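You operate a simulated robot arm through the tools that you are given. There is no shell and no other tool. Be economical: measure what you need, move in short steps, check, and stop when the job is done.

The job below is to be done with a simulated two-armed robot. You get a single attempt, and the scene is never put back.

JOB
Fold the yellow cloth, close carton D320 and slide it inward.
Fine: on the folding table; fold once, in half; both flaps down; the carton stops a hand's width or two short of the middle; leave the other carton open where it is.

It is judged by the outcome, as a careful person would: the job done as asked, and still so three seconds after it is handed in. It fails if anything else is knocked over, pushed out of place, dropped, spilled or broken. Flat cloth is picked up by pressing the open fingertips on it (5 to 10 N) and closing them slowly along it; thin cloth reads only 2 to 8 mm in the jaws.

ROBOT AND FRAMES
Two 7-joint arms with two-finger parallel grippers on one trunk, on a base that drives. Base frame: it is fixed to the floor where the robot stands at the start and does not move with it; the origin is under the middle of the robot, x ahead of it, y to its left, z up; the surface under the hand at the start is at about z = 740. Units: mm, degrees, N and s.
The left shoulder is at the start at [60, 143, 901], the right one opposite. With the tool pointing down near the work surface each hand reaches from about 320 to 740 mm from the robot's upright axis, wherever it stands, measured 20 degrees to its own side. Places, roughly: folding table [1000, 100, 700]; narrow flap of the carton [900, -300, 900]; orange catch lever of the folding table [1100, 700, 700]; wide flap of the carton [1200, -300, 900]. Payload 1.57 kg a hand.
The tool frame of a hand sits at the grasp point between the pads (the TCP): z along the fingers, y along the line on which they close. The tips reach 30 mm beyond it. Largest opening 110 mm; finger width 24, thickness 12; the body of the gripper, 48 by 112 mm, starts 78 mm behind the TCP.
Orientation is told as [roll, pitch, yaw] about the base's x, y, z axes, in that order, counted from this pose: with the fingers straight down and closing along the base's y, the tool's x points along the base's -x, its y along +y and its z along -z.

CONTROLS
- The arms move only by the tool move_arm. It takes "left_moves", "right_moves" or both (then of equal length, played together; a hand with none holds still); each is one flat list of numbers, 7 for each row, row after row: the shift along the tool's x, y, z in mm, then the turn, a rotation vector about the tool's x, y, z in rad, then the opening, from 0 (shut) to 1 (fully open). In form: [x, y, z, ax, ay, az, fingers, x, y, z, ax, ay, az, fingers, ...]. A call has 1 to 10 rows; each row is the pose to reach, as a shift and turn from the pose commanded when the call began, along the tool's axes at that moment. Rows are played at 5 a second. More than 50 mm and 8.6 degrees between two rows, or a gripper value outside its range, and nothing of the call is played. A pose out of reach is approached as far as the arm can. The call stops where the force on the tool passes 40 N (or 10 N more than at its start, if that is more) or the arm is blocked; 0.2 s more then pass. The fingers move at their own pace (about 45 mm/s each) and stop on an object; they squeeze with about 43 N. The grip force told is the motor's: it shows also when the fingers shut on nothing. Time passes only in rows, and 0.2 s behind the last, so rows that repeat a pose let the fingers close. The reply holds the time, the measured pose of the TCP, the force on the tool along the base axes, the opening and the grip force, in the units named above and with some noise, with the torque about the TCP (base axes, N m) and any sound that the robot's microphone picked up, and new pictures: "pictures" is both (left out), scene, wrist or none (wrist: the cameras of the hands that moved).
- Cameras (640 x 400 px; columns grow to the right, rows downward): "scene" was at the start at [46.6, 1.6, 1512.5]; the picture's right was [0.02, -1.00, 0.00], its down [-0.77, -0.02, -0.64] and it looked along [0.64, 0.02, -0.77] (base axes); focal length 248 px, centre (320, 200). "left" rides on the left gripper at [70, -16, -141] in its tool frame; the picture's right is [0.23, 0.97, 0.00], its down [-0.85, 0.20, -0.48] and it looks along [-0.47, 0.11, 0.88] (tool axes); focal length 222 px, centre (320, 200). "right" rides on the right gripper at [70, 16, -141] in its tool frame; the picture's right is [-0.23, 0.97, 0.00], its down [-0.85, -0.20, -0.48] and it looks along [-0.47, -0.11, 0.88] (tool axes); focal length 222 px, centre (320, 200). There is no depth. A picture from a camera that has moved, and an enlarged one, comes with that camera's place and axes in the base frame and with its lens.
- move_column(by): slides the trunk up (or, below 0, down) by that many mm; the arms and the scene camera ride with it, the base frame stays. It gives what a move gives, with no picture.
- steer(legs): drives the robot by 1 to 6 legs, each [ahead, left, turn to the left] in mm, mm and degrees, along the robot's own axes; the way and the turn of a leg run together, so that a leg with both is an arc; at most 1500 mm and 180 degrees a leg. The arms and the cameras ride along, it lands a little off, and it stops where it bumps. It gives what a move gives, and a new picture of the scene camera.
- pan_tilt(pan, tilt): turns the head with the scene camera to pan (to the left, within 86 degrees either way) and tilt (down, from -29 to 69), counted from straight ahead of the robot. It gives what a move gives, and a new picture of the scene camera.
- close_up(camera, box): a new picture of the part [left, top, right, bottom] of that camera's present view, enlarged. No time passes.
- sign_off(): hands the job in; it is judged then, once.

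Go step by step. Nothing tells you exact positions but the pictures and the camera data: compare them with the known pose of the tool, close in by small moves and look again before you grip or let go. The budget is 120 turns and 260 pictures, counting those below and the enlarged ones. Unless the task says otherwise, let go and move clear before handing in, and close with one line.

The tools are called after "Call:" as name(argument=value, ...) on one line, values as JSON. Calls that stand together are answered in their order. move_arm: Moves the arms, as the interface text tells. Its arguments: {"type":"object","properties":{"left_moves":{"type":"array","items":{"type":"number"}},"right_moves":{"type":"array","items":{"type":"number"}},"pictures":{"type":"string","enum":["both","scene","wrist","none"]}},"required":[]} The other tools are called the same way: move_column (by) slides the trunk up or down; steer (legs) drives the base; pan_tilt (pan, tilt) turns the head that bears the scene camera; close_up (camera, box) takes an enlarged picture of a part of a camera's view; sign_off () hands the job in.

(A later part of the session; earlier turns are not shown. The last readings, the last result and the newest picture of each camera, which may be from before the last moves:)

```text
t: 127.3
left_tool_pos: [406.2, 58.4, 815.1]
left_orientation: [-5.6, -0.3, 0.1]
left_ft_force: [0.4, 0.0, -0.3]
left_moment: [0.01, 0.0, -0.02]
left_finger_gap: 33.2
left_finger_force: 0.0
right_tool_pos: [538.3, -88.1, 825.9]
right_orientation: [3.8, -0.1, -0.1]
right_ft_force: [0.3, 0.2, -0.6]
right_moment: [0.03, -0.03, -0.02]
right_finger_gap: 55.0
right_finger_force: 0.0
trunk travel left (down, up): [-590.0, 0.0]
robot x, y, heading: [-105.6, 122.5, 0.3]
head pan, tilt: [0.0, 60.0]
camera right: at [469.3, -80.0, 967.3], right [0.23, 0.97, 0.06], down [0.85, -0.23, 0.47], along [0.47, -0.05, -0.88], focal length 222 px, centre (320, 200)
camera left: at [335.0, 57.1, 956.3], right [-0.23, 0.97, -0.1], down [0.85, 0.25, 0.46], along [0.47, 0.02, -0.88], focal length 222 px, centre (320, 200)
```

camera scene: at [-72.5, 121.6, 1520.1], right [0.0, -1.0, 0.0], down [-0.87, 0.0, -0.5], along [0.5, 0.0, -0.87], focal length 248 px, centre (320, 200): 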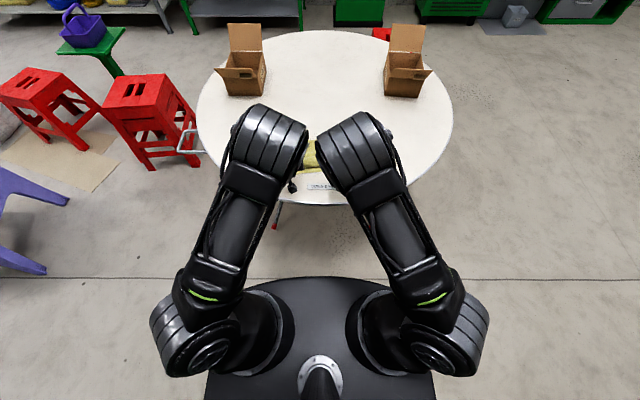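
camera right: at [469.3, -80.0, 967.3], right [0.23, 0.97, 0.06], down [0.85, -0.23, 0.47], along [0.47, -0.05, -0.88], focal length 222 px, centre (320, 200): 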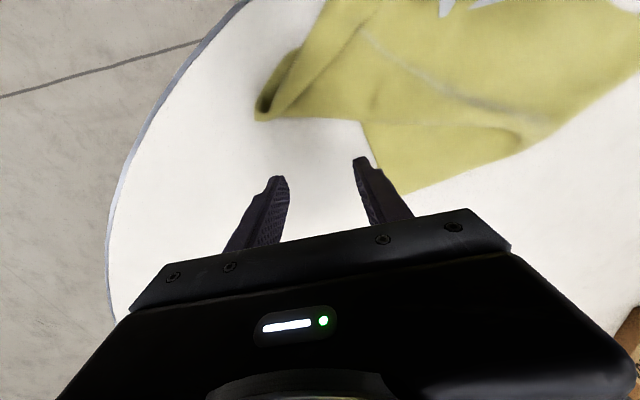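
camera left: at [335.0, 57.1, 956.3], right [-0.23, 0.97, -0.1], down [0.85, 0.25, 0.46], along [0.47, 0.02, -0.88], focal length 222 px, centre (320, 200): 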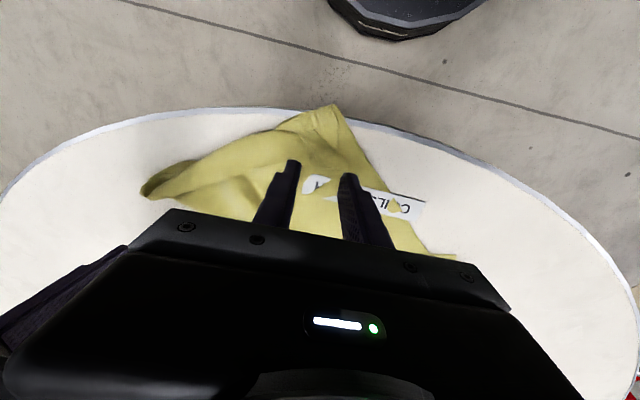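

Call:
move_arm(left_moves=[13, -1, 15, -0.05, 0, 0, 0.3, 26, -2, 30, -0.098, 0, 0, 0.3, 26, -2, 38, -0.098, 0, 0, 0.3, 26, -2, 42, -0.098, 0, 0, 0.3], right_moves=[26, -6, 15, 0.03, 0, 0, 0.5, 53, -12, 30, 0.066, 0, 0, 0.5, 53, -12, 46, 0.066, 0, 0, 0.5, 53, -12, 53, 0.066, 0, 0, 0.5], pictures="wrist")

```text
t: 128.3
left_tool_pos: [377.2, 53.2, 774.8]
left_orientation: [0.0, -0.4, 0.1]
left_ft_force: [0.3, 0.0, 0.4]
left_moment: [-0.03, 0.0, -0.02]
left_finger_gap: 32.7
left_finger_force: 0.1
right_tool_pos: [485.3, -95.6, 773.0]
right_orientation: [0.0, -0.2, -0.1]
right_ft_force: [-1.0, -0.4, 5.1]
right_moment: [-0.16, 0.01, -0.01]
right_finger_gap: 55.5
right_finger_force: 0.0
trunk travel left (down, up): [-590.0, 0.0]
robot x, y, heading: [-107.6, 123.6, 0.1]
head pan, tilt: [0.0, 60.0]
camera right: at [415.6, -77.7, 914.1], right [0.23, 0.97, 0.0], down [0.85, -0.2, 0.48], along [0.47, -0.11, -0.88], focal length 222 px, centre (320, 200)
camera left: at [306.5, 37.3, 914.1], right [-0.23, 0.97, 0.0], down [0.85, 0.2, 0.48], along [0.47, 0.11, -0.87], focal length 222 px, centre (320, 200)
```

right: 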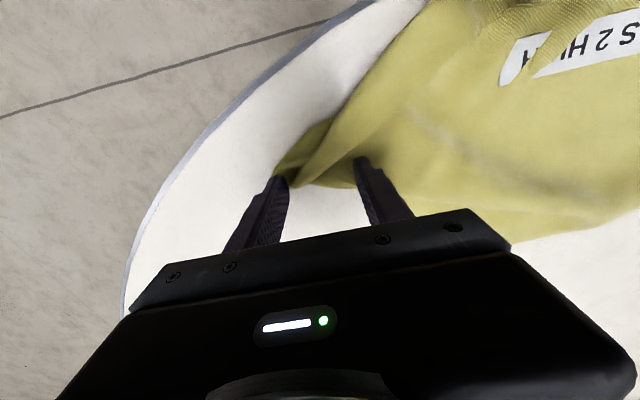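
left: 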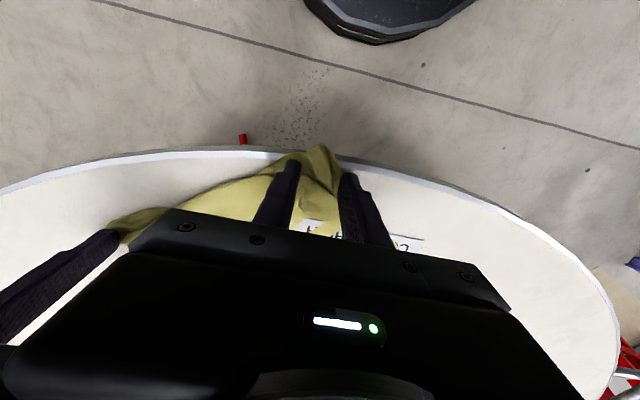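

Call:
move_arm(left_moves=[4, 0, 2, 0, 0, 0, 0.3, 4, 0, 3.5, 0, 0, 0, 0.3, 4, 0, 3.5, 0, 0, 0, 0.25, 4, 0, 3.5, 0, 0, 0, 0.2, 4, 0, 3.5, 0, 0, 0, 0.15, 4, 0, 3.5, 0, 0, 0, 0.1, 4, 0, 3.5, 0, 0, 0, 0.05, 4, 0, 3.5, 0, 0, 0, 0.0, 4, 0, 3.5, 0, 0, 0, 0, 4, 0, 3.5, 0, 0, 0, 0], right_moves=[10, 0, -4, 0, 0, 0, 0.5, 18, 0, -2, 0, 0, 0, 0.5, 18, 0, 0.8, 0, 0, 0, 0.42, 18, 0, 0.8, 0, 0, 0, 0.36, 18, 0, 0.8, 0, 0, 0, 0.3, 18, 0, 0.8, 0, 0, 0, 0.22, 18, 0, 0.8, 0, 0, 0, 0.15, 18, 0, 0.8, 0, 0, 0, 0.08, 18, 0, 0.8, 0, 0, 0, 0, 18, 0, 0.8, 0, 0, 0, 0], pictures="none")

```text
t: 130.5
left_tool_pos: [373.1, 53.4, 771.3]
left_orientation: [-0.1, -0.4, 0.2]
left_ft_force: [3.9, -1.2, 11.2]
left_moment: [-0.08, -0.12, 0.03]
left_finger_gap: 3.7
left_finger_force: 24.4
right_tool_pos: [466.4, -93.9, 772.1]
right_orientation: [0.0, -0.3, -0.1]
right_ft_force: [-2.4, -0.7, 31.4]
right_moment: [-0.17, 0.23, 0.07]
right_finger_gap: 4.6
right_finger_force: 25.2
trunk travel left (down, up): [-590.0, 0.0]
robot x, y, heading: [-106.7, 120.9, 0.1]
head pan, tilt: [0.0, 60.0]
```

Both corners gripped. Lift them above the table, spreading to the cloth's width.

Call:
move_arm(left_moves=[-10, 10, -35, 0, 0, 0, 0, -30, 30, -65, 0, 0, 0, 0, -55, 52, -92, 0, 0, 0, 0, -82, 76, -118, 0, 0, 0, 0, -110, 100, -142, 0, 0, 0, 0, -138, 124, -162, 0, 0, 0, 0, -164, 148, -180, 0, 0, 0, 0, -187, 172, -189, 0, 0, 0, 0], right_moves=[-5, 5, -35, 0, 0, 0, 0, -15, 15, -65, 0, 0, 0, 0, -28, 27, -92, 0, 0, 0, 0, -42, 40, -118, 0, 0, 0, 0, -56, 52, -142, 0, 0, 0, 0, -70, 65, -162, 0, 0, 0, 0, -84, 78, -180, 0, 0, 0, 0, -94, 89, -188, 0, 0, 0, 0], pictures="none")

Call:
close_up(camera="scene", box=[240, 110, 400, 230])

```text
t: 132.1
left_tool_pos: [532.4, 180.2, 949.8]
left_orientation: [-1.3, -0.4, -0.7]
left_ft_force: [-1.3, -15.7, 1.5]
left_moment: [-0.48, -0.03, -0.16]
left_finger_gap: 3.7
left_finger_force: 24.4
right_tool_pos: [551.5, -7.0, 951.1]
right_orientation: [1.3, -0.2, 0.2]
right_ft_force: [0.8, 15.6, -1.8]
right_moment: [0.3, -0.05, -0.27]
right_finger_gap: 5.0
right_finger_force: 25.6
trunk travel left (down, up): [-590.0, 0.0]
robot x, y, heading: [-107.4, 123.3, -0.0]
head pan, tilt: [0.0, 60.0]
stopped in row 8 (left hand): the force on the tool passed its limit at 42 N (the readings are from after the stop); the commanded pose is now the measured one
```

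```text
3.33 times, centred on (320, 170) of scene
camera zoom: at [-70.2, 121.8, 1589.9], right [0.0, -1.0, 0.0], down [-0.87, 0.0, -0.5], along [0.5, 0.0, -0.87], focal length 825 px, centre (320, 300)
```

zoom: 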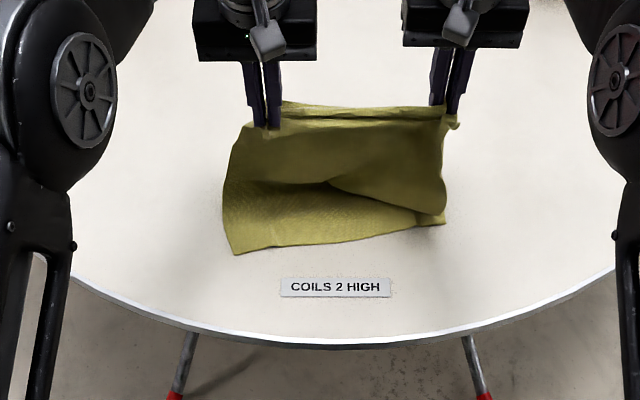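

Call:
steer(legs=[[105, 0, 0]])

Call:
move_arm(left_moves=[-25, 2, 0, 0, 0, 0, 0, -50, 4, 0, 0, 0, 0, 0, -50, 4, 0, 0, 0, 0, 0], right_moves=[-12, 3, 0, 0, 0, 0, 0, -24, 6, 0, 0, 0, 0, 0, -24, 6, 0, 0, 0, 0, 0], pictures="none")

Call:
close_up(camera="scene", box=[240, 110, 400, 230])

```text
t: 133.3
left_tool_pos: [642.9, 185.0, 949.4]
left_orientation: [-1.2, -0.2, -0.3]
left_ft_force: [-0.7, -23.9, 1.2]
left_moment: [-0.78, 0.01, -0.26]
left_finger_gap: 4.1
left_finger_force: 25.1
right_tool_pos: [661.3, -6.3, 948.8]
right_orientation: [1.3, 0.0, 0.2]
right_ft_force: [0.8, 25.7, -0.8]
right_moment: [0.43, -0.02, -0.36]
right_finger_gap: 5.8
right_finger_force: 26.0
trunk travel left (down, up): [-590.0, 0.0]
robot x, y, heading: [3.3, 120.0, 0.2]
head pan, tilt: [0.0, 60.0]
camera scene: at [40.1, 122.3, 1589.9], right [0.01, -1.0, 0.0], down [-0.87, -0.01, -0.5], along [0.5, 0.0, -0.87], focal length 248 px, centre (320, 200)
```

scene: 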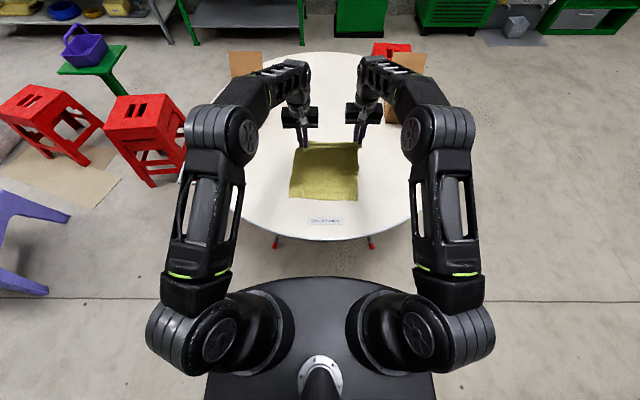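

```text
t: 134.1
left_tool_pos: [688.7, 187.2, 950.9]
left_orientation: [-1.4, -0.5, -0.5]
left_ft_force: [-3.2, -19.2, 2.5]
left_moment: [-0.56, 0.1, -0.24]
left_finger_gap: 3.6
left_finger_force: 24.5
right_tool_pos: [684.6, 0.9, 951.8]
right_orientation: [1.5, -0.1, 0.3]
right_ft_force: [4.2, 17.8, -1.4]
right_moment: [0.32, -0.06, -0.34]
right_finger_gap: 5.4
right_finger_force: 25.9
trunk travel left (down, up): [-590.0, 0.0]
robot x, y, heading: [2.4, 120.2, 0.4]
head pan, tilt: [0.0, 60.0]
```

```text
3.33 times, centred on (320, 170) of scene
camera zoom: at [37.9, 122.3, 1590.0], right [0.01, -1.0, 0.0], down [-0.87, -0.01, -0.5], along [0.5, 0.0, -0.87], focal length 825 px, centre (320, 300)
```

zoom: 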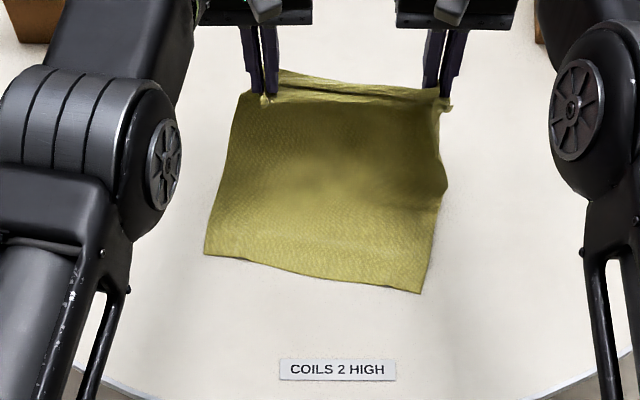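

The bottom layer slid and turned somewhat. I'll lower the held edge, drive forward so the sheet lies almost flat, and then do the fold along proper 45° lines with upright fingers.

Call:
move_arm(left_moves=[0, 0, 35, 0, 0, 0, 0, 0, 0, 70, 0, 0, 0, 0, 0, 0, 105, 0, 0, 0, 0], right_moves=[0, 0, 35, 0, 0, 0, 0, 0, 0, 70, 0, 0, 0, 0, 0, 0, 105, 0, 0, 0, 0], pictures="none")

Call:
steer(legs=[[155, 0, 0]])

Call:
close_up(camera="scene", box=[240, 110, 400, 230])

```text
t: 134.9
left_tool_pos: [695.6, 185.2, 846.8]
left_orientation: [-1.1, -0.3, -0.2]
left_ft_force: [-2.0, -12.7, 0.2]
left_moment: [-0.42, 0.06, -0.16]
left_finger_gap: 3.7
left_finger_force: 24.6
right_tool_pos: [687.5, 2.5, 845.2]
right_orientation: [1.4, -0.1, 0.3]
right_ft_force: [2.4, 11.4, -1.3]
right_moment: [0.24, -0.06, -0.25]
right_finger_gap: 4.7
right_finger_force: 25.8
trunk travel left (down, up): [-590.0, 0.0]
robot x, y, heading: [0.1, 122.6, 0.3]
head pan, tilt: [0.0, 60.0]
```

```text
t: 136.3
left_tool_pos: [847.7, 188.5, 846.8]
left_orientation: [-1.2, -0.1, -0.2]
left_ft_force: [-2.5, -10.9, -0.1]
left_moment: [-0.32, 0.08, -0.12]
left_finger_gap: 3.4
left_finger_force: 24.3
right_tool_pos: [843.1, 6.5, 844.7]
right_orientation: [1.2, -0.1, 0.4]
right_ft_force: [2.4, 10.0, -1.0]
right_moment: [0.17, -0.02, -0.19]
right_finger_gap: 4.6
right_finger_force: 24.9
trunk travel left (down, up): [-590.0, 0.0]
robot x, y, heading: [157.1, 122.4, 0.3]
head pan, tilt: [0.0, 60.0]
camera scene: at [193.9, 123.6, 1589.9], right [0.01, -1.0, 0.0], down [-0.87, -0.01, -0.5], along [0.5, 0.0, -0.87], focal length 248 px, centre (320, 200)
```

scene: 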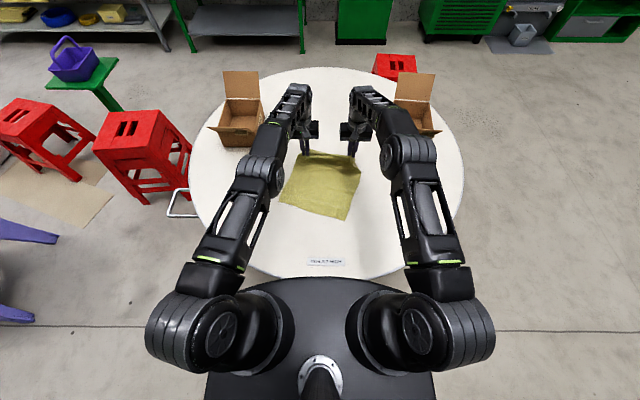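

```text
3.33 times, centred on (320, 170) of scene
camera zoom: at [193.9, 123.6, 1589.9], right [0.01, -1.0, 0.0], down [-0.87, -0.01, -0.5], along [0.5, 0.0, -0.87], focal length 825 px, centre (320, 300)
```

zoom: 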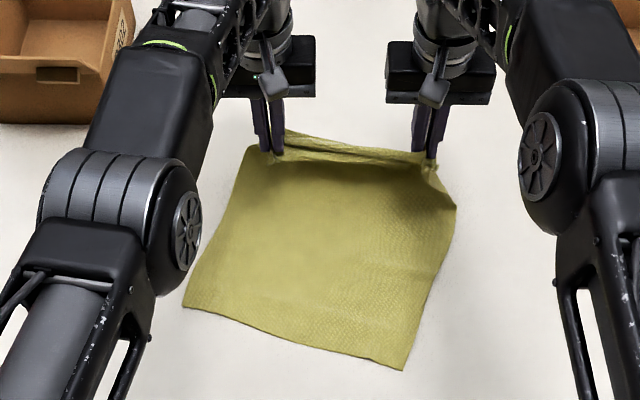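

Call:
close_up(camera="right", box=[160, 0, 640, 300])

Call:
close_up(camera="left", box=[0, 0, 480, 300])

```text
1.33 times, centred on (400, 150) of right
camera zoom: at [772.6, 19.0, 986.5], right [0.22, 0.98, 0.02], down [0.86, -0.2, 0.47], along [0.47, -0.08, -0.88], focal length 296 px, centre (213, 267)
```

zoom: 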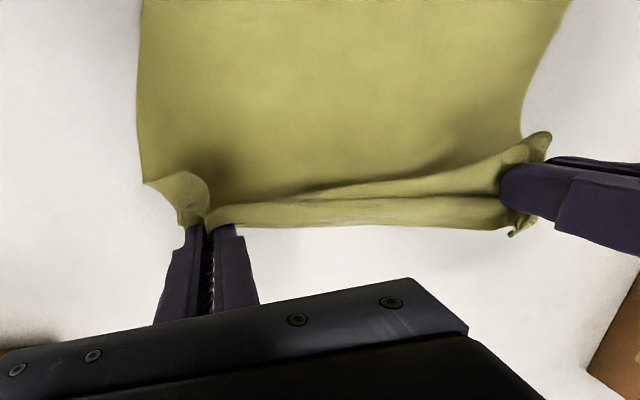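

```text
1.33 times, centred on (240, 150) of left
camera zoom: at [776.7, 175.9, 987.6], right [-0.22, 0.97, -0.02], down [0.85, 0.21, 0.48], along [0.47, 0.09, -0.88], focal length 296 px, centre (427, 267)
```

zoom: 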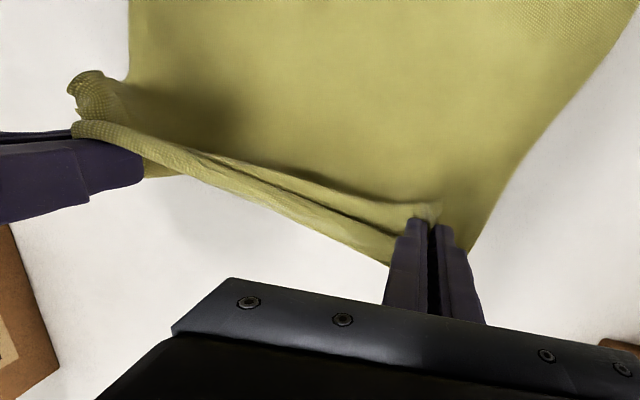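

I'll lay the held edge down flat here, release straight upward, and inspect.

Call:
move_arm(left_moves=[-5, 0, 25, 0, 0, 0, 0, -12, 0, 50, 0, 0, 0, 0, -18, 0, 68, 0, 0, 0, 0, -18, 0, 68, 0, 0, 0, 0.1, -18, 0, 68, 0, 0, 0, 0.3, -18, 0, 68, 0, 0, 0, 0.5, -18, 0, 45, 0, 0, 0, 0.5, -18, 0, 0, 0, 0, 0, 0.5, -10, 30, -30, 0, 0, 0, 0.5, 0, 70, -40, 0, 0, 0, 0.5], right_moves=[-5, 0, 25, 0, 0, 0, 0, -12, 0, 50, 0, 0, 0, 0, -18, 0, 68, 0, 0, 0, 0, -18, 0, 68, 0, 0, 0, 0.1, -18, 0, 68, 0, 0, 0, 0.3, -18, 0, 68, 0, 0, 0, 0.5, -18, 0, 45, 0, 0, 0, 0.5, -18, 0, 0, 0, 0, 0, 0.5, -10, -30, -30, 0, 0, 0, 0.5, 0, -70, -40, 0, 0, 0, 0.5], pictures="none")

Call:
close_up(camera="scene", box=[240, 120, 400, 230])

```text
t: 138.5
left_tool_pos: [844.7, 257.9, 888.4]
left_orientation: [-1.3, -0.3, -0.3]
left_ft_force: [-0.4, 0.1, -0.4]
left_moment: [0.02, -0.03, 0.02]
left_finger_gap: 54.6
left_finger_force: 0.1
left hand out of reach, approached as far as the arm can: row 1, 2, 3, 4, 5, 6, 7, 8
right_tool_pos: [842.9, -67.4, 883.9]
right_orientation: [1.3, -0.2, 0.6]
right_ft_force: [-0.2, 0.2, 0.3]
right_moment: [-0.01, 0.04, -0.03]
right_finger_gap: 55.0
right_finger_force: 0.0
right hand out of reach, approached as far as the arm can: row 3, 4, 5, 6, 7
trunk travel left (down, up): [-590.0, 0.0]
robot x, y, heading: [158.1, 122.2, 0.8]
head pan, tilt: [0.0, 60.0]
```

```text
3.64 times, centred on (320, 175) of scene
camera zoom: at [191.8, 123.8, 1589.8], right [0.01, -1.0, 0.0], down [-0.87, -0.01, -0.5], along [0.5, 0.0, -0.87], focal length 900 px, centre (320, 291)
```

zoom: 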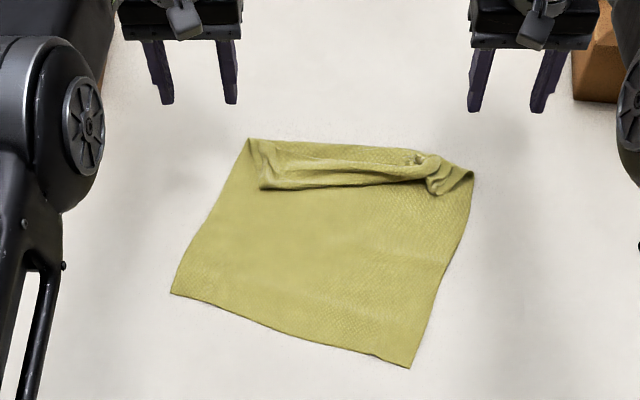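

The cloth now lies flat with its far strip already turned over toward me – the right sense. I'll re-grip that free edge and roll the fold on toward the near edge, staying low.

Call:
move_arm(left_moves=[5, -25, 25, 0, 0, 0, 0.4, 11, -50, 50, 0, 0, 0, 0.35, 17, -75, 70, 0, 0, 0, 0.35, 17, -75, 90, 0, 0, 0, 0.35], right_moves=[4, 22, 25, 0, 0, 0, 0.4, 9, 45, 50, 0, 0, 0, 0.35, 13, 67, 70, 0, 0, 0, 0.35, 13, 67, 86, 0, 0, 0, 0.35], pictures="wrist")

```text
t: 139.5
left_tool_pos: [831.4, 181.5, 797.3]
left_orientation: [-1.3, -0.3, -0.1]
left_ft_force: [-0.1, -0.2, -0.1]
left_moment: [0.02, 0.0, 0.02]
left_finger_gap: 38.7
left_finger_force: 0.0
right_tool_pos: [829.3, 2.8, 799.9]
right_orientation: [1.3, -0.1, 0.4]
right_ft_force: [-0.6, 0.0, -0.1]
right_moment: [-0.03, 0.03, 0.03]
right_finger_gap: 38.3
right_finger_force: 0.0
trunk travel left (down, up): [-590.0, 0.0]
robot x, y, heading: [154.1, 125.7, 0.2]
head pan, tilt: [0.0, 60.0]
camera right: at [759.4, 15.9, 941.5], right [0.22, 0.98, 0.02], down [0.86, -0.2, 0.48], along [0.47, -0.09, -0.88], focal length 222 px, centre (320, 200)
camera left: at [759.7, 169.9, 937.6], right [-0.22, 0.97, -0.02], down [0.85, 0.21, 0.48], along [0.47, 0.09, -0.88], focal length 222 px, centre (320, 200)
```

right: 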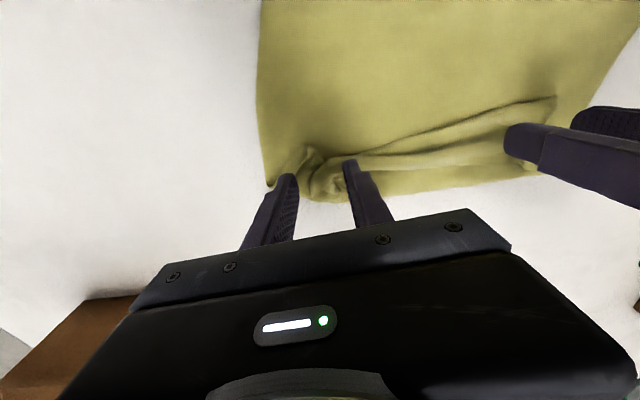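
left: 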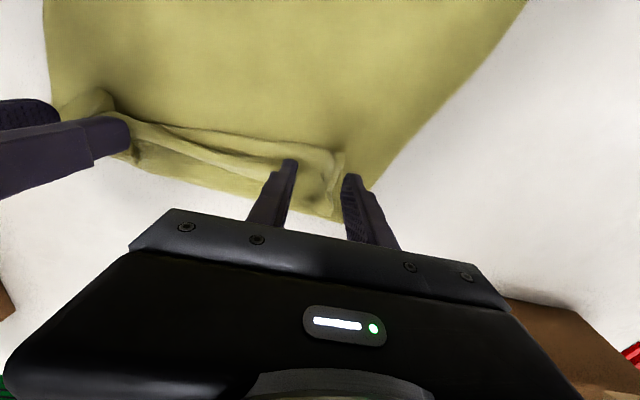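

Call:
move_arm(left_moves=[9, 8, 10, 0, 0, 0, 0.35, 9, 8, 20, 0, 0, 0, 0.35, 9, 8, 23.5, 0, 0, 0, 0.35, 9, 8, 23.5, 0, 0, 0, 0.25, 9, 8, 23.5, 0, 0, 0, 0.17, 9, 8, 23.5, 0, 0, 0, 0.09, 9, 8, 23.5, 0, 0, 0, 0, 9, 8, 23.5, 0, 0, 0, 0], right_moves=[2, -2, 10, 0, 0, 0, 0.35, 2, -2, 20, 0, 0, 0, 0.35, 2, -2, 26, 0, 0, 0, 0.35, 2, -2, 26, 0, 0, 0, 0.25, 2, -2, 26, 0, 0, 0, 0.17, 2, -2, 26, 0, 0, 0, 0.09, 2, -2, 26, 0, 0, 0, 0, 2, -2, 26, 0, 0, 0, 0], pictures="none")

```text
t: 141.3
left_tool_pos: [820.7, 188.8, 775.0]
left_orientation: [-1.4, -0.3, -0.2]
left_ft_force: [-0.6, -7.5, 2.8]
left_moment: [-0.23, -0.01, -0.01]
left_finger_gap: 5.5
left_finger_force: 24.8
right_tool_pos: [825.9, 2.5, 773.2]
right_orientation: [1.4, -0.1, 0.5]
right_ft_force: [-0.8, 6.8, 4.5]
right_moment: [0.26, 0.02, 0.0]
right_finger_gap: 4.8
right_finger_force: 25.1
trunk travel left (down, up): [-590.0, 0.0]
robot x, y, heading: [160.5, 126.9, 0.5]
head pan, tilt: [0.0, 60.0]
```

Call:
move_arm(left_moves=[9, 3, -28, 0, 0, 0, 0, 23, 8, -52, 0, 0, 0, 0, 44, 15, -65, 0, 0, 0, 0, 64, 22, -65, 0, 0, 0, 0, 85, 30, -60, 0, 0, 0, 0, 105, 37, -48, 0, 0, 0, 0], right_moves=[13, 4, -28, 0, 0, 0, 0, 33, 12, -52, 0, 0, 0, 0, 63, 22, -65, 0, 0, 0, 0, 92, 32, -65, 0, 0, 0, 0, 121, 42, -60, 0, 0, 0, 0, 150, 53, -48, 0, 0, 0, 0], pictures="none")

Call:
close_up(camera="scene", box=[240, 120, 400, 230])

```text
t: 142.7
left_tool_pos: [714.6, 228.7, 823.5]
left_orientation: [-1.2, -0.3, -0.1]
left_ft_force: [-1.4, -4.5, 0.3]
left_moment: [-0.11, 0.03, -0.08]
left_finger_gap: 3.8
left_finger_force: 24.5
right_tool_pos: [676.5, 53.4, 822.7]
right_orientation: [1.3, -0.2, 0.4]
right_ft_force: [1.6, 3.8, -0.1]
right_moment: [0.13, -0.05, 0.0]
right_finger_gap: 4.6
right_finger_force: 25.3
trunk travel left (down, up): [-590.0, 0.0]
robot x, y, heading: [155.8, 126.7, 0.5]
head pan, tilt: [0.0, 60.0]
```

```text
3.64 times, centred on (320, 175) of scene
camera zoom: at [191.8, 124.0, 1590.0], right [0.01, -1.0, 0.0], down [-0.87, -0.01, -0.5], along [0.5, 0.0, -0.87], focal length 900 px, centre (320, 291)
```

zoom: 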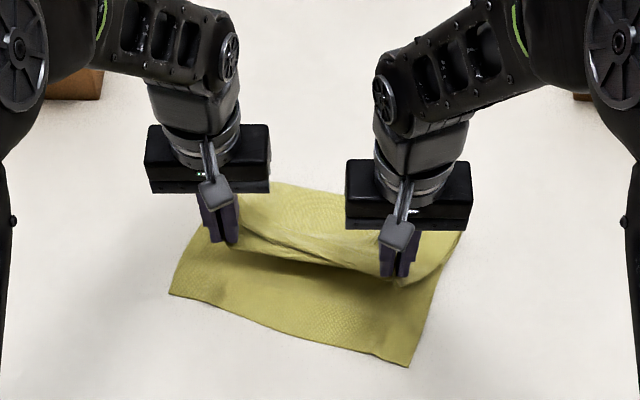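

The fold rolls nicely with the near edge staying put. Finish the travel to the near edge.

Call:
move_arm(left_moves=[14, 5, 12, 0, 0, 0, 0, 28, 10, 28, 0, 0, 0, 0, 38, 13, 41, 0, 0, 0, 0], right_moves=[20, 7, 12, 0, 0, 0, 0, 40, 14, 28, 0, 0, 0, 0, 56, 19, 41, 0, 0, 0, 0], pictures="none")

Call:
close_up(camera="scene", box=[240, 120, 400, 230])

Call:
close_up(camera="left", box=[0, 0, 480, 300])

```text
t: 143.5
left_tool_pos: [678.8, 240.3, 780.0]
left_orientation: [-1.3, -0.4, -0.2]
left_ft_force: [-0.7, -2.0, 2.5]
left_moment: [-0.05, 0.0, -0.04]
left_finger_gap: 3.9
left_finger_force: 24.7
right_tool_pos: [620.2, 73.5, 783.2]
right_orientation: [1.3, -0.1, 0.3]
right_ft_force: [0.7, 1.4, -0.2]
right_moment: [0.07, -0.05, -0.03]
right_finger_gap: 4.4
right_finger_force: 24.8
trunk travel left (down, up): [-590.0, 0.0]
robot x, y, heading: [156.8, 126.8, 0.4]
head pan, tilt: [0.0, 60.0]
```

```text
3.64 times, centred on (320, 175) of scene
camera zoom: at [191.7, 123.8, 1590.1], right [0.01, -1.0, 0.0], down [-0.87, -0.01, -0.5], along [0.5, 0.0, -0.87], focal length 900 px, centre (320, 291)
```

zoom: 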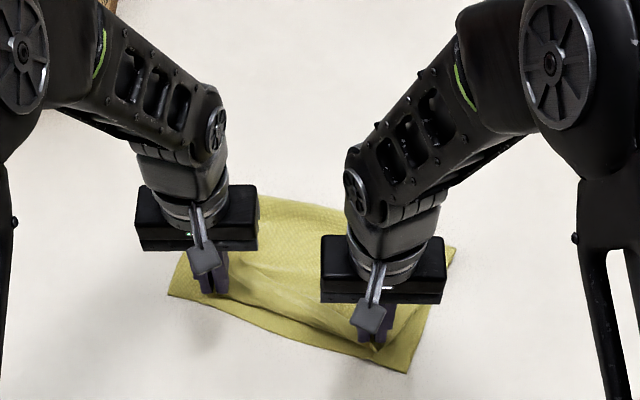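

```text
1.33 times, centred on (240, 150) of left
camera zoom: at [607.3, 228.9, 920.1], right [-0.22, 0.97, -0.02], down [0.85, 0.21, 0.48], along [0.47, 0.09, -0.88], focal length 296 px, centre (427, 267)
```

zoom: 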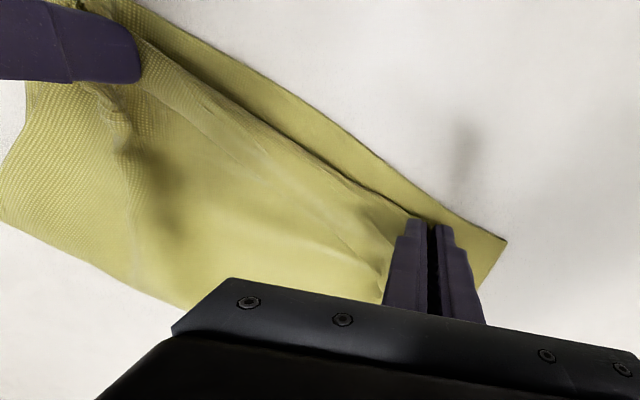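

Nearly aligned; a small further move with spreading, then release and lift straight up.

Call:
move_arm(left_moves=[6, 8, 0, 0, 0, 0, 0, 12, 18, 2, 0, 0, 0, 0, 12, 18, 4, 0, 0, 0, 0, 12, 18, 4, 0, 0, 0, 0.12, 12, 18, 4, 0, 0, 0, 0.35, 12, 18, 3, 0, 0, 0, 0.45, 12, 18, -25, 0, 0, 0, 0.45, 12, 18, -70, 0, 0, 0, 0.45, 12, 18, -115, 0, 0, 0, 0.45, 12, 45, -150, 0, 0, 0, 0.45], right_moves=[9, -3, 2, 0, 0, 0, 0, 18, -8, 5, 0, 0, 0, 0, 18, -8, 7, 0, 0, 0, 0, 18, -8, 7, 0, 0, 0, 0.12, 18, -8, 7, 0, 0, 0, 0.35, 18, -8, 6, 0, 0, 0, 0.45, 18, -8, -25, 0, 0, 0, 0.45, 18, -8, -70, 0, 0, 0, 0.45, 18, -8, -115, 0, 0, 0, 0.45, 18, -38, -150, 0, 0, 0, 0.45], pictures="none")

Call:
close_up(camera="left", box=[0, 0, 640, 400])

Call:
close_up(camera="right", box=[0, 0, 640, 400])

```text
t: 145.7
left_tool_pos: [666.5, 288.4, 931.2]
left_orientation: [-1.3, -0.3, -0.1]
left_ft_force: [-0.8, 0.9, 0.4]
left_moment: [-0.03, -0.04, -0.02]
left_finger_gap: 49.6
left_finger_force: 0.0
right_tool_pos: [604.9, 33.8, 928.9]
right_orientation: [1.2, -0.1, 0.6]
right_ft_force: [0.1, -1.2, 0.2]
right_moment: [0.03, 0.02, -0.01]
right_finger_gap: 49.5
right_finger_force: 0.0
trunk travel left (down, up): [-590.0, 0.0]
robot x, y, heading: [157.8, 126.4, 0.4]
head pan, tilt: [0.0, 60.0]
```

```text
1.00 times, centred on (320, 200) of left (not enlarged: the box is as wide or as high as the picture)
camera zoom: at [594.3, 276.8, 1071.6], right [-0.22, 0.97, -0.02], down [0.85, 0.21, 0.48], along [0.47, 0.09, -0.88], focal length 222 px, centre (320, 200)
```

zoom: 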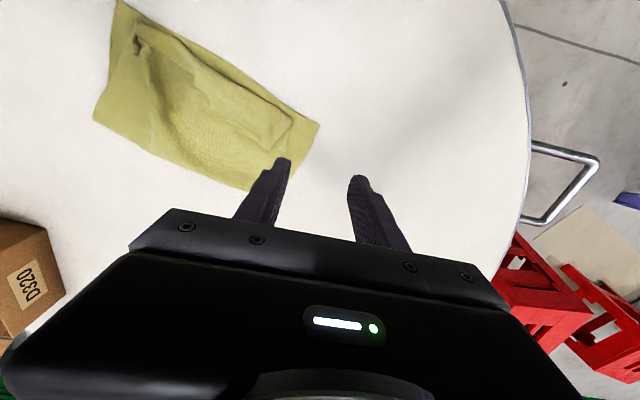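

```text
1.00 times, centred on (320, 200) of right (not enlarged: the box is as wide or as high as the picture)
camera zoom: at [534.2, 46.2, 1072.0], right [0.22, 0.98, 0.02], down [0.86, -0.2, 0.47], along [0.47, -0.09, -0.88], focal length 222 px, centre (320, 200)
```

zoom: 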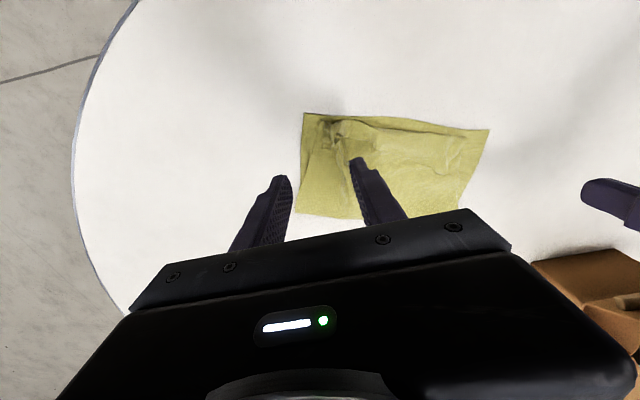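

The cloth is folded in half with edges matched. Now I drive round to the right side of the table for carton D320.

Call:
steer(legs=[[-380, 0, 0], [0, -1270, 0], [1190, 0, 0], [0, 0, 90]])

Call:
pan_tilt(pan=-8, tilt=45)

```text
t: 163.5
left_tool_pos: [803.1, -638.9, 931.1]
left_orientation: [-1.3, -0.3, 89.2]
left_ft_force: [0.5, 0.6, -0.9]
left_moment: [0.02, 0.01, -0.02]
left_finger_gap: 49.6
left_finger_force: 0.1
right_tool_pos: [1058.0, -702.3, 930.7]
right_orientation: [1.3, -0.1, 89.9]
right_ft_force: [-0.2, -0.1, 0.3]
right_moment: [0.01, 0.0, 0.0]
right_finger_gap: 49.7
right_finger_force: 0.0
trunk travel left (down, up): [-590.0, 0.0]
robot x, y, heading: [965.4, -1153.7, 89.6]
head pan, tilt: [0.0, 60.0]
camera scene: at [962.7, -1114.2, 1590.0], right [1.0, 0.0, 0.0], down [0.0, -0.87, -0.5], along [0.0, 0.5, -0.87], focal length 248 px, centre (320, 200)
```

scene: 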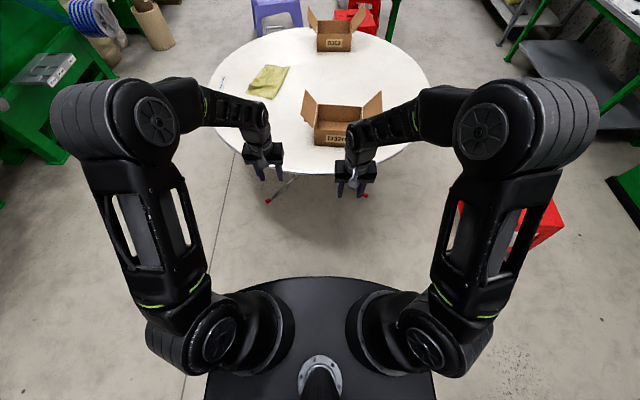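

```text
t: 164.3
left_tool_pos: [804.5, -638.5, 931.0]
left_orientation: [-1.2, -0.2, 89.2]
left_ft_force: [0.5, 0.0, -0.5]
left_moment: [0.01, 0.03, -0.01]
left_finger_gap: 49.6
left_finger_force: 0.0
right_tool_pos: [1059.7, -703.2, 928.7]
right_orientation: [1.4, -0.1, 89.9]
right_ft_force: [0.2, -0.2, -1.1]
right_moment: [0.02, -0.02, 0.01]
right_finger_gap: 49.6
right_finger_force: 0.0
trunk travel left (down, up): [-590.0, 0.0]
robot x, y, heading: [963.5, -1152.3, 89.6]
head pan, tilt: [-8.0, 45.0]
camera scene: at [974.1, -1100.4, 1609.4], right [0.99, -0.14, 0.0], down [-0.1, -0.7, -0.71], along [0.1, 0.7, -0.71], focal length 248 px, centre (320, 200)
```

scene: 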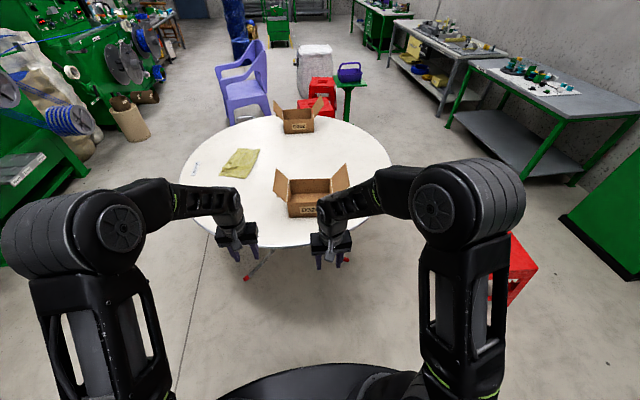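

Call:
close_up(camera="scene", box=[265, 155, 365, 225])

Call:
close_up(camera="scene", box=[205, 135, 275, 185])

```text
5.71 times, centred on (315, 190) of scene
camera zoom: at [974.1, -1100.4, 1609.4], right [0.99, -0.14, 0.0], down [-0.1, -0.7, -0.71], along [0.1, 0.7, -0.71], focal length 1415 px, centre (349, 257)
```

zoom: 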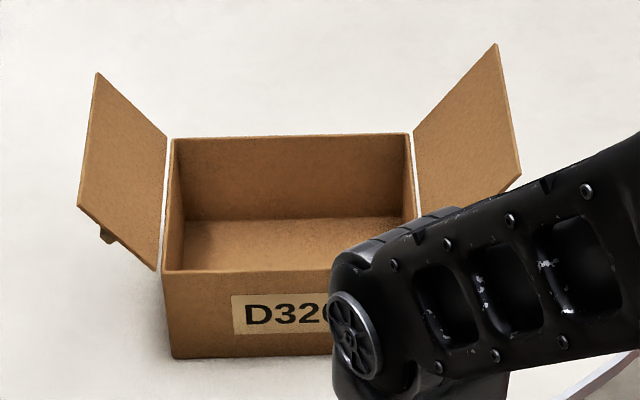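

```text
8.00 times, centred on (240, 160) of scene
camera zoom: at [974.1, -1100.4, 1609.4], right [0.99, -0.14, 0.0], down [-0.1, -0.7, -0.71], along [0.1, 0.7, -0.71], focal length 1981 px, centre (960, 520)
```

zoom: 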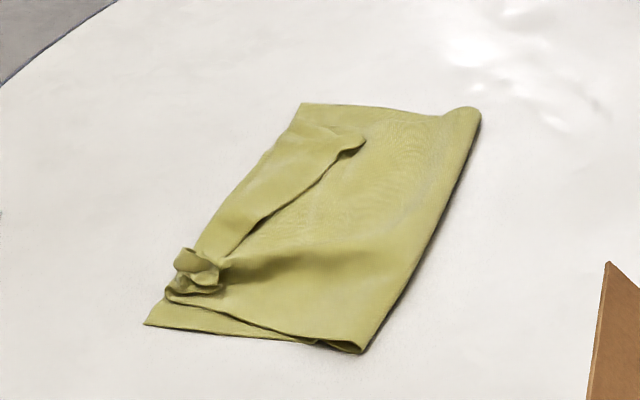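

Carton D320: body about x 945–1150, y −335…−185, top z≈842, both flaps leaning outward. The cloth fold is acceptable for now. I'll spread the hands wide and drive up so they stand outside each flap.

Call:
move_arm(left_moves=[0, 20, -15, 0, 0, 0, 0.1, 0, 38, -30, 0, 0, 0, 0.0, 0, 38, -30, 0, 0, 0, 0.0], right_moves=[0, -42, -15, 0, 0, 0, 0.1, 0, -85, -30, 0, 0, 0, 0.0, 0, -128, -30, 0, 0, 0, 0.0], pictures="none")

Call:
steer(legs=[[0, -82, 0.4], [355, 0, 0]])

Call:
pan_tilt(pan=0, tilt=58)

Call:
close_up(camera="scene", box=[210, 80, 430, 220])

```text
t: 165.1
left_tool_pos: [765.5, -638.8, 961.4]
left_orientation: [-1.2, -0.3, 89.2]
left_ft_force: [-0.1, 0.0, -0.6]
left_moment: [0.0, 0.03, -0.01]
left_finger_gap: 0.0
left_finger_force: 10.0
right_tool_pos: [1187.9, -702.9, 959.8]
right_orientation: [1.4, -0.2, 89.8]
right_ft_force: [0.1, -0.4, -0.3]
right_moment: [-0.03, 0.01, -0.01]
right_finger_gap: 0.0
right_finger_force: 10.6
trunk travel left (down, up): [-590.0, 0.0]
robot x, y, heading: [961.1, -1150.2, 89.7]
head pan, tilt: [-8.0, 45.0]
```

```text
t: 168.0
left_tool_pos: [840.8, -286.7, 961.5]
left_orientation: [-1.2, -0.3, 89.8]
left_ft_force: [-0.4, 1.0, -0.1]
left_moment: [-0.03, 0.01, -0.01]
left_finger_gap: 0.0
left_finger_force: 21.6
right_tool_pos: [1263.5, -346.4, 960.2]
right_orientation: [1.4, 0.0, 90.4]
right_ft_force: [-0.1, 0.8, -0.3]
right_moment: [-0.02, -0.03, 0.01]
right_finger_gap: 0.0
right_finger_force: 21.7
trunk travel left (down, up): [-590.0, 0.0]
robot x, y, heading: [1040.8, -798.2, 90.3]
head pan, tilt: [-8.0, 45.0]
camera scene: at [1054.6, -745.7, 1609.4], right [0.99, -0.13, 0.0], down [-0.09, -0.7, -0.71], along [0.09, 0.7, -0.71], focal length 248 px, centre (320, 200)
```

scene: 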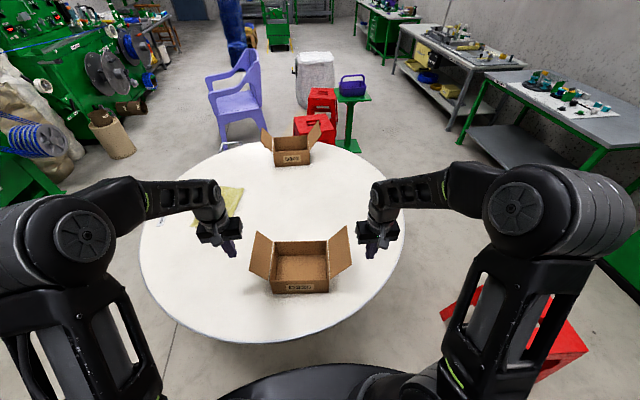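

```text
t: 168.8
left_tool_pos: [840.1, -286.4, 960.4]
left_orientation: [-1.2, -0.3, 89.8]
left_ft_force: [-0.3, 0.0, -0.2]
left_moment: [-0.02, 0.04, 0.0]
left_finger_gap: 0.1
left_finger_force: 21.4
right_tool_pos: [1264.1, -347.3, 959.2]
right_orientation: [1.2, -0.1, 90.3]
right_ft_force: [-0.1, -0.5, 0.2]
right_moment: [-0.02, 0.01, -0.01]
right_finger_gap: 0.0
right_finger_force: 20.8
trunk travel left (down, up): [-590.0, 0.0]
robot x, y, heading: [1044.5, -798.7, 90.7]
head pan, tilt: [0.0, 58.0]
camera scene: at [1043.4, -758.6, 1592.4], right [1.0, 0.01, 0.0], down [0.01, -0.85, -0.53], along [0.0, 0.53, -0.85], focal length 248 px, centre (320, 200)
```

scene: 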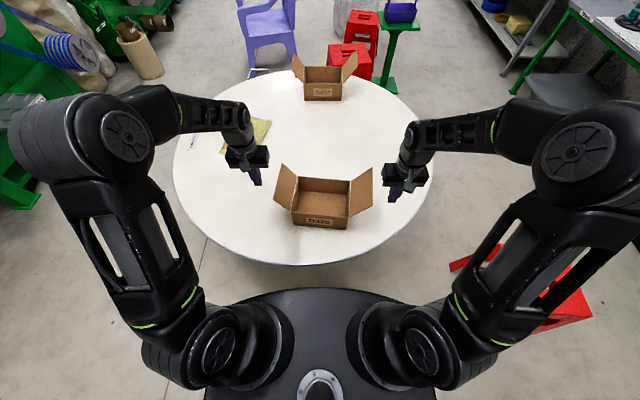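

```text
2.86 times, centred on (320, 150) of scene
camera zoom: at [1043.4, -758.6, 1592.4], right [1.0, 0.01, 0.0], down [0.01, -0.85, -0.53], along [0.0, 0.53, -0.85], focal length 708 px, centre (320, 343)
```

zoom: 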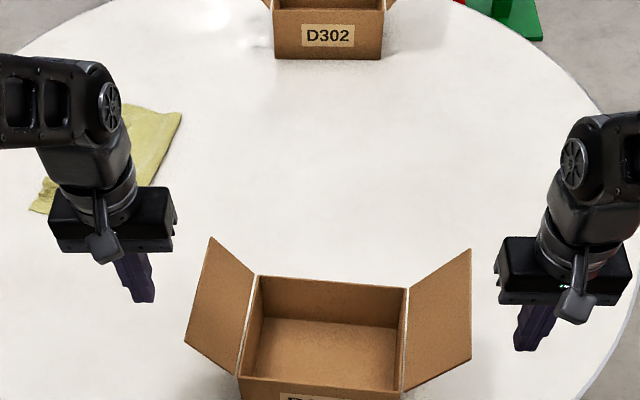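

Hands flank both flaps. I'll lower them to just above hinge height and push both flaps up toward each other, so the pushes cancel.

Call:
move_arm(left_moves=[-10, 0, 20, 0, 0, 0, 0, -21, 0, 40, 0, 0, 0, 0, -21, 0, 55, 0, 0, 0, 0, -21, -30, 55, 0, 0, 0, 0, -21, -55, 55, 0, 0, 0, 0, -21, -75, 55, 0, 0, 0, 0], right_moves=[-25, 0, 20, 0, 0, 0, 0, -50, 0, 40, 0, 0, 0, 0, -65, 0, 54, 0, 0, 0, 0, -65, 35, 54, 0, 0, 0, 0, -65, 65, 54, 0, 0, 0, 0, -65, 90, 54, 0, 0, 0, 0], pictures="none")

Call:
close_up(camera="scene", box=[210, 80, 430, 240])

```text
t: 170.1
left_tool_pos: [897.2, -262.3, 911.7]
left_orientation: [-1.0, -0.8, 90.2]
left_ft_force: [-3.9, -0.8, 7.1]
left_moment: [-0.08, -0.24, -0.03]
left_finger_gap: 0.0
left_finger_force: 21.4
right_tool_pos: [1183.5, -284.0, 908.9]
right_orientation: [1.3, -0.1, 90.4]
right_ft_force: [-0.6, -0.1, 0.5]
right_moment: [0.02, 0.0, 0.0]
right_finger_gap: 0.0
right_finger_force: 21.4
trunk travel left (down, up): [-590.0, 0.0]
robot x, y, heading: [1044.3, -796.7, 90.7]
head pan, tilt: [0.0, 58.0]
stopped in row 6 (left hand): the force on the tool passed its limit at 44 N (the readings are from after the stop); the commanded pose is now the measured one
```

```text
2.50 times, centred on (320, 160) of scene
camera zoom: at [1042.6, -759.7, 1592.5], right [1.0, 0.01, 0.0], down [0.01, -0.85, -0.53], along [-0.01, 0.53, -0.85], focal length 619 px, centre (320, 300)
```

zoom: 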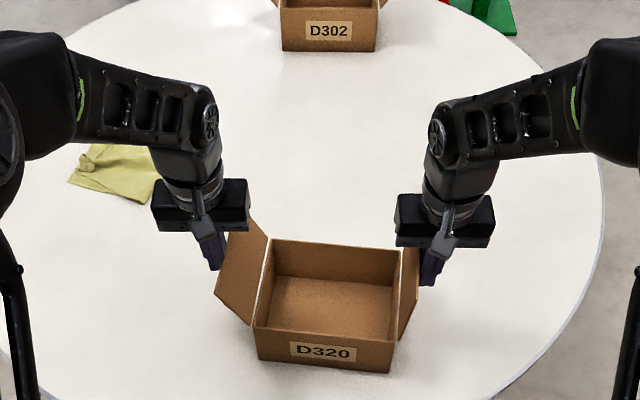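

Call:
close_up(camera="left", box=[100, 0, 640, 340])

Call:
close_up(camera="scene", box=[270, 150, 370, 220])

```text
1.18 times, centred on (370, 170) of left
camera zoom: at [910.4, -333.7, 1050.8], right [-0.97, -0.23, -0.02], down [-0.21, 0.85, 0.49], along [-0.1, 0.48, -0.87], focal length 261 px, centre (261, 235)
```

zoom: 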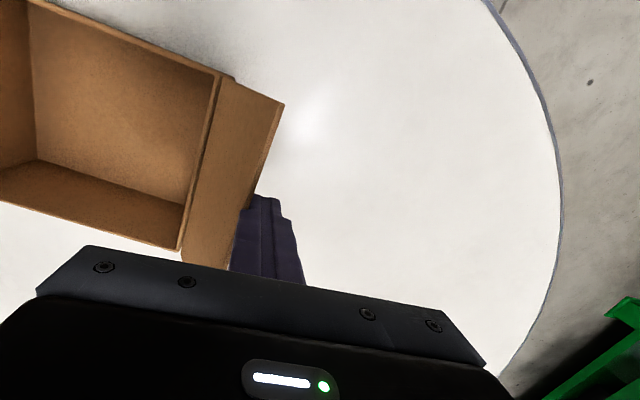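

```text
5.71 times, centred on (320, 185) of scene
camera zoom: at [1042.6, -759.7, 1592.5], right [1.0, 0.01, 0.0], down [0.01, -0.85, -0.53], along [-0.01, 0.53, -0.85], focal length 1415 px, centre (320, 286)
```

zoom: 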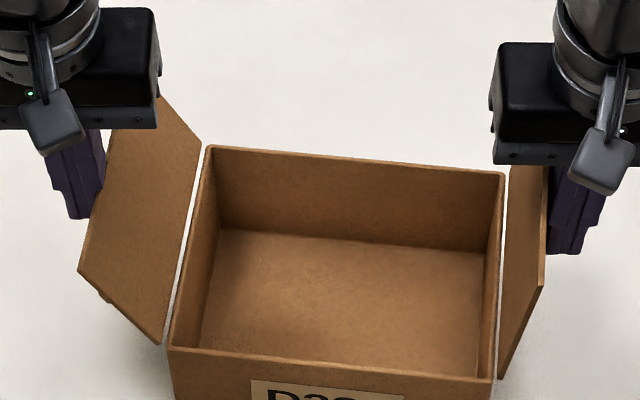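

The right flap moves easily; the left one resisted at speed. I'll continue more slowly on both.

Call:
move_arm(left_moves=[0, -6, -2, 0, 0, 0, 0, 0, -12, -4, 0, 0, 0, 0, 0, -18, -6, 0, 0, 0, 0, 0, -24, -8, 0, 0, 0, 0, 0, -30, -10, 0, 0, 0, 0, 0, -36, -10, 0, 0, 0, 0, 0, -42, -10, 0, 0, 0, 0, 0, -48, -10, 0, 0, 0, 0, 0, -54, -10, 0, 0, 0, 0, 0, -60, -10, 0, 0, 0, 0], right_moves=[0, 0, 0, 0, 0, 0, 0, 0, 0, 0, 0, 0, 0, 0, 0, 0, 0, 0, 0, 0, 0, 0, 0, 0, 0, 0, 0, 0, 0, 0, 0, 0, 0, 0, 0, 0, 0, 0, 0, 0, 0, 0, 0, 5, 0, 0, 0, 0, 0, 0, 11, 0, 0, 0, 0, 0, 0, 17, 0, 0, 0, 0, 0, 0, 23, 0, 0, 0, 0, 0], pictures="none")

Call:
close_up(camera="scene", box=[250, 130, 390, 230])

```text
t: 172.3
left_tool_pos: [958.9, -263.5, 921.5]
left_orientation: [-0.9, -0.7, 90.0]
left_ft_force: [-1.9, 0.3, 3.5]
left_moment: [-0.03, 0.1, -0.02]
left_finger_gap: 0.0
left_finger_force: 21.5
right_tool_pos: [1160.3, -283.4, 908.3]
right_orientation: [1.4, -0.2, 90.3]
right_ft_force: [0.0, -0.1, 0.7]
right_moment: [0.01, -0.02, 0.01]
right_finger_gap: 0.0
right_finger_force: 21.5
trunk travel left (down, up): [-590.0, 0.0]
robot x, y, heading: [1045.4, -800.0, 90.6]
head pan, tilt: [0.0, 58.0]
```

```text
4.00 times, centred on (320, 180) of scene
camera zoom: at [1042.8, -758.9, 1592.3], right [1.0, 0.01, 0.0], down [0.01, -0.85, -0.53], along [0.0, 0.53, -0.85], focal length 990 px, centre (320, 280)
```

zoom: 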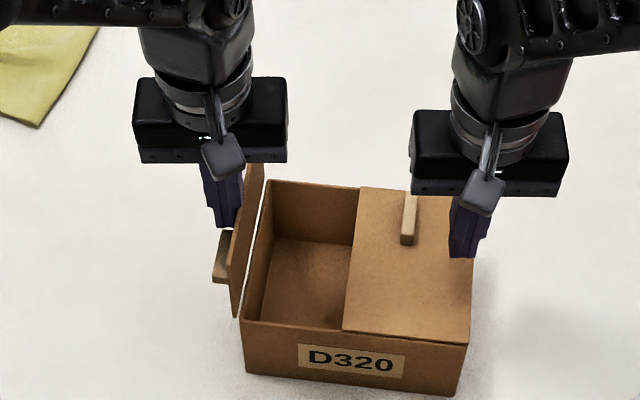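

The right flap dropped shut. Now the left one past vertical.

Call:
move_arm(left_moves=[0, -7, 0, 0, 0, 0, 0, 0, -14, 0, 0, 0, 0, 0, 0, -21, 0, 0, 0, 0, 0, 0, -28, 3, 0, 0, 0, 0, 0, -35, 8, 0, 0, 0, 0, 0, -42, 14, 0, 0, 0, 0, 0, -48, 22, 0, 0, 0, 0, 0, -52, 30, 0, 0, 0, 0], right_moves=[0, 0, -15, 0, 0, 0, 0, 0, -10, -30, 0, 0, 0, 0, 0, -25, -45, 0, 0, 0, 0, 0, -40, -50, 0, 0, 0, 0, 0, -40, -50, 0, 0, 0, 0, 0, -40, -50, 0, 0, 0, 0, 0, -40, -50, 0, 0, 0, 0, 0, -40, -50, 0, 0, 0, 0], pictures="none")

Call:
close_up(camera="scene", box=[250, 130, 390, 230])

```text
t: 174.1
left_tool_pos: [1013.6, -262.9, 892.9]
left_orientation: [-1.0, -0.8, 90.1]
left_ft_force: [-1.7, -0.2, 5.0]
left_moment: [-0.03, 0.07, -0.02]
left_finger_gap: 0.0
left_finger_force: 21.2
right_tool_pos: [1203.6, -283.9, 957.5]
right_orientation: [1.3, -0.1, 90.5]
right_ft_force: [0.4, 0.3, -0.3]
right_moment: [0.02, -0.02, 0.0]
right_finger_gap: 0.1
right_finger_force: 21.4
trunk travel left (down, up): [-590.0, 0.0]
robot x, y, heading: [1044.4, -794.3, 90.4]
head pan, tilt: [0.0, 58.0]
```

```text
4.00 times, centred on (320, 180) of scene
camera zoom: at [1042.9, -759.3, 1592.5], right [1.0, 0.01, 0.0], down [0.01, -0.85, -0.53], along [0.0, 0.53, -0.85], focal length 990 px, centre (320, 280)
```

zoom: 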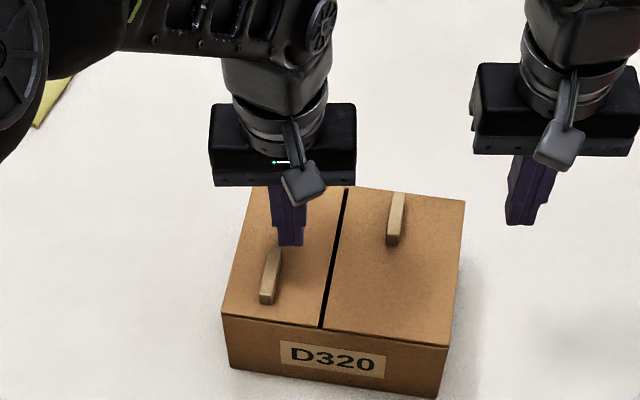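

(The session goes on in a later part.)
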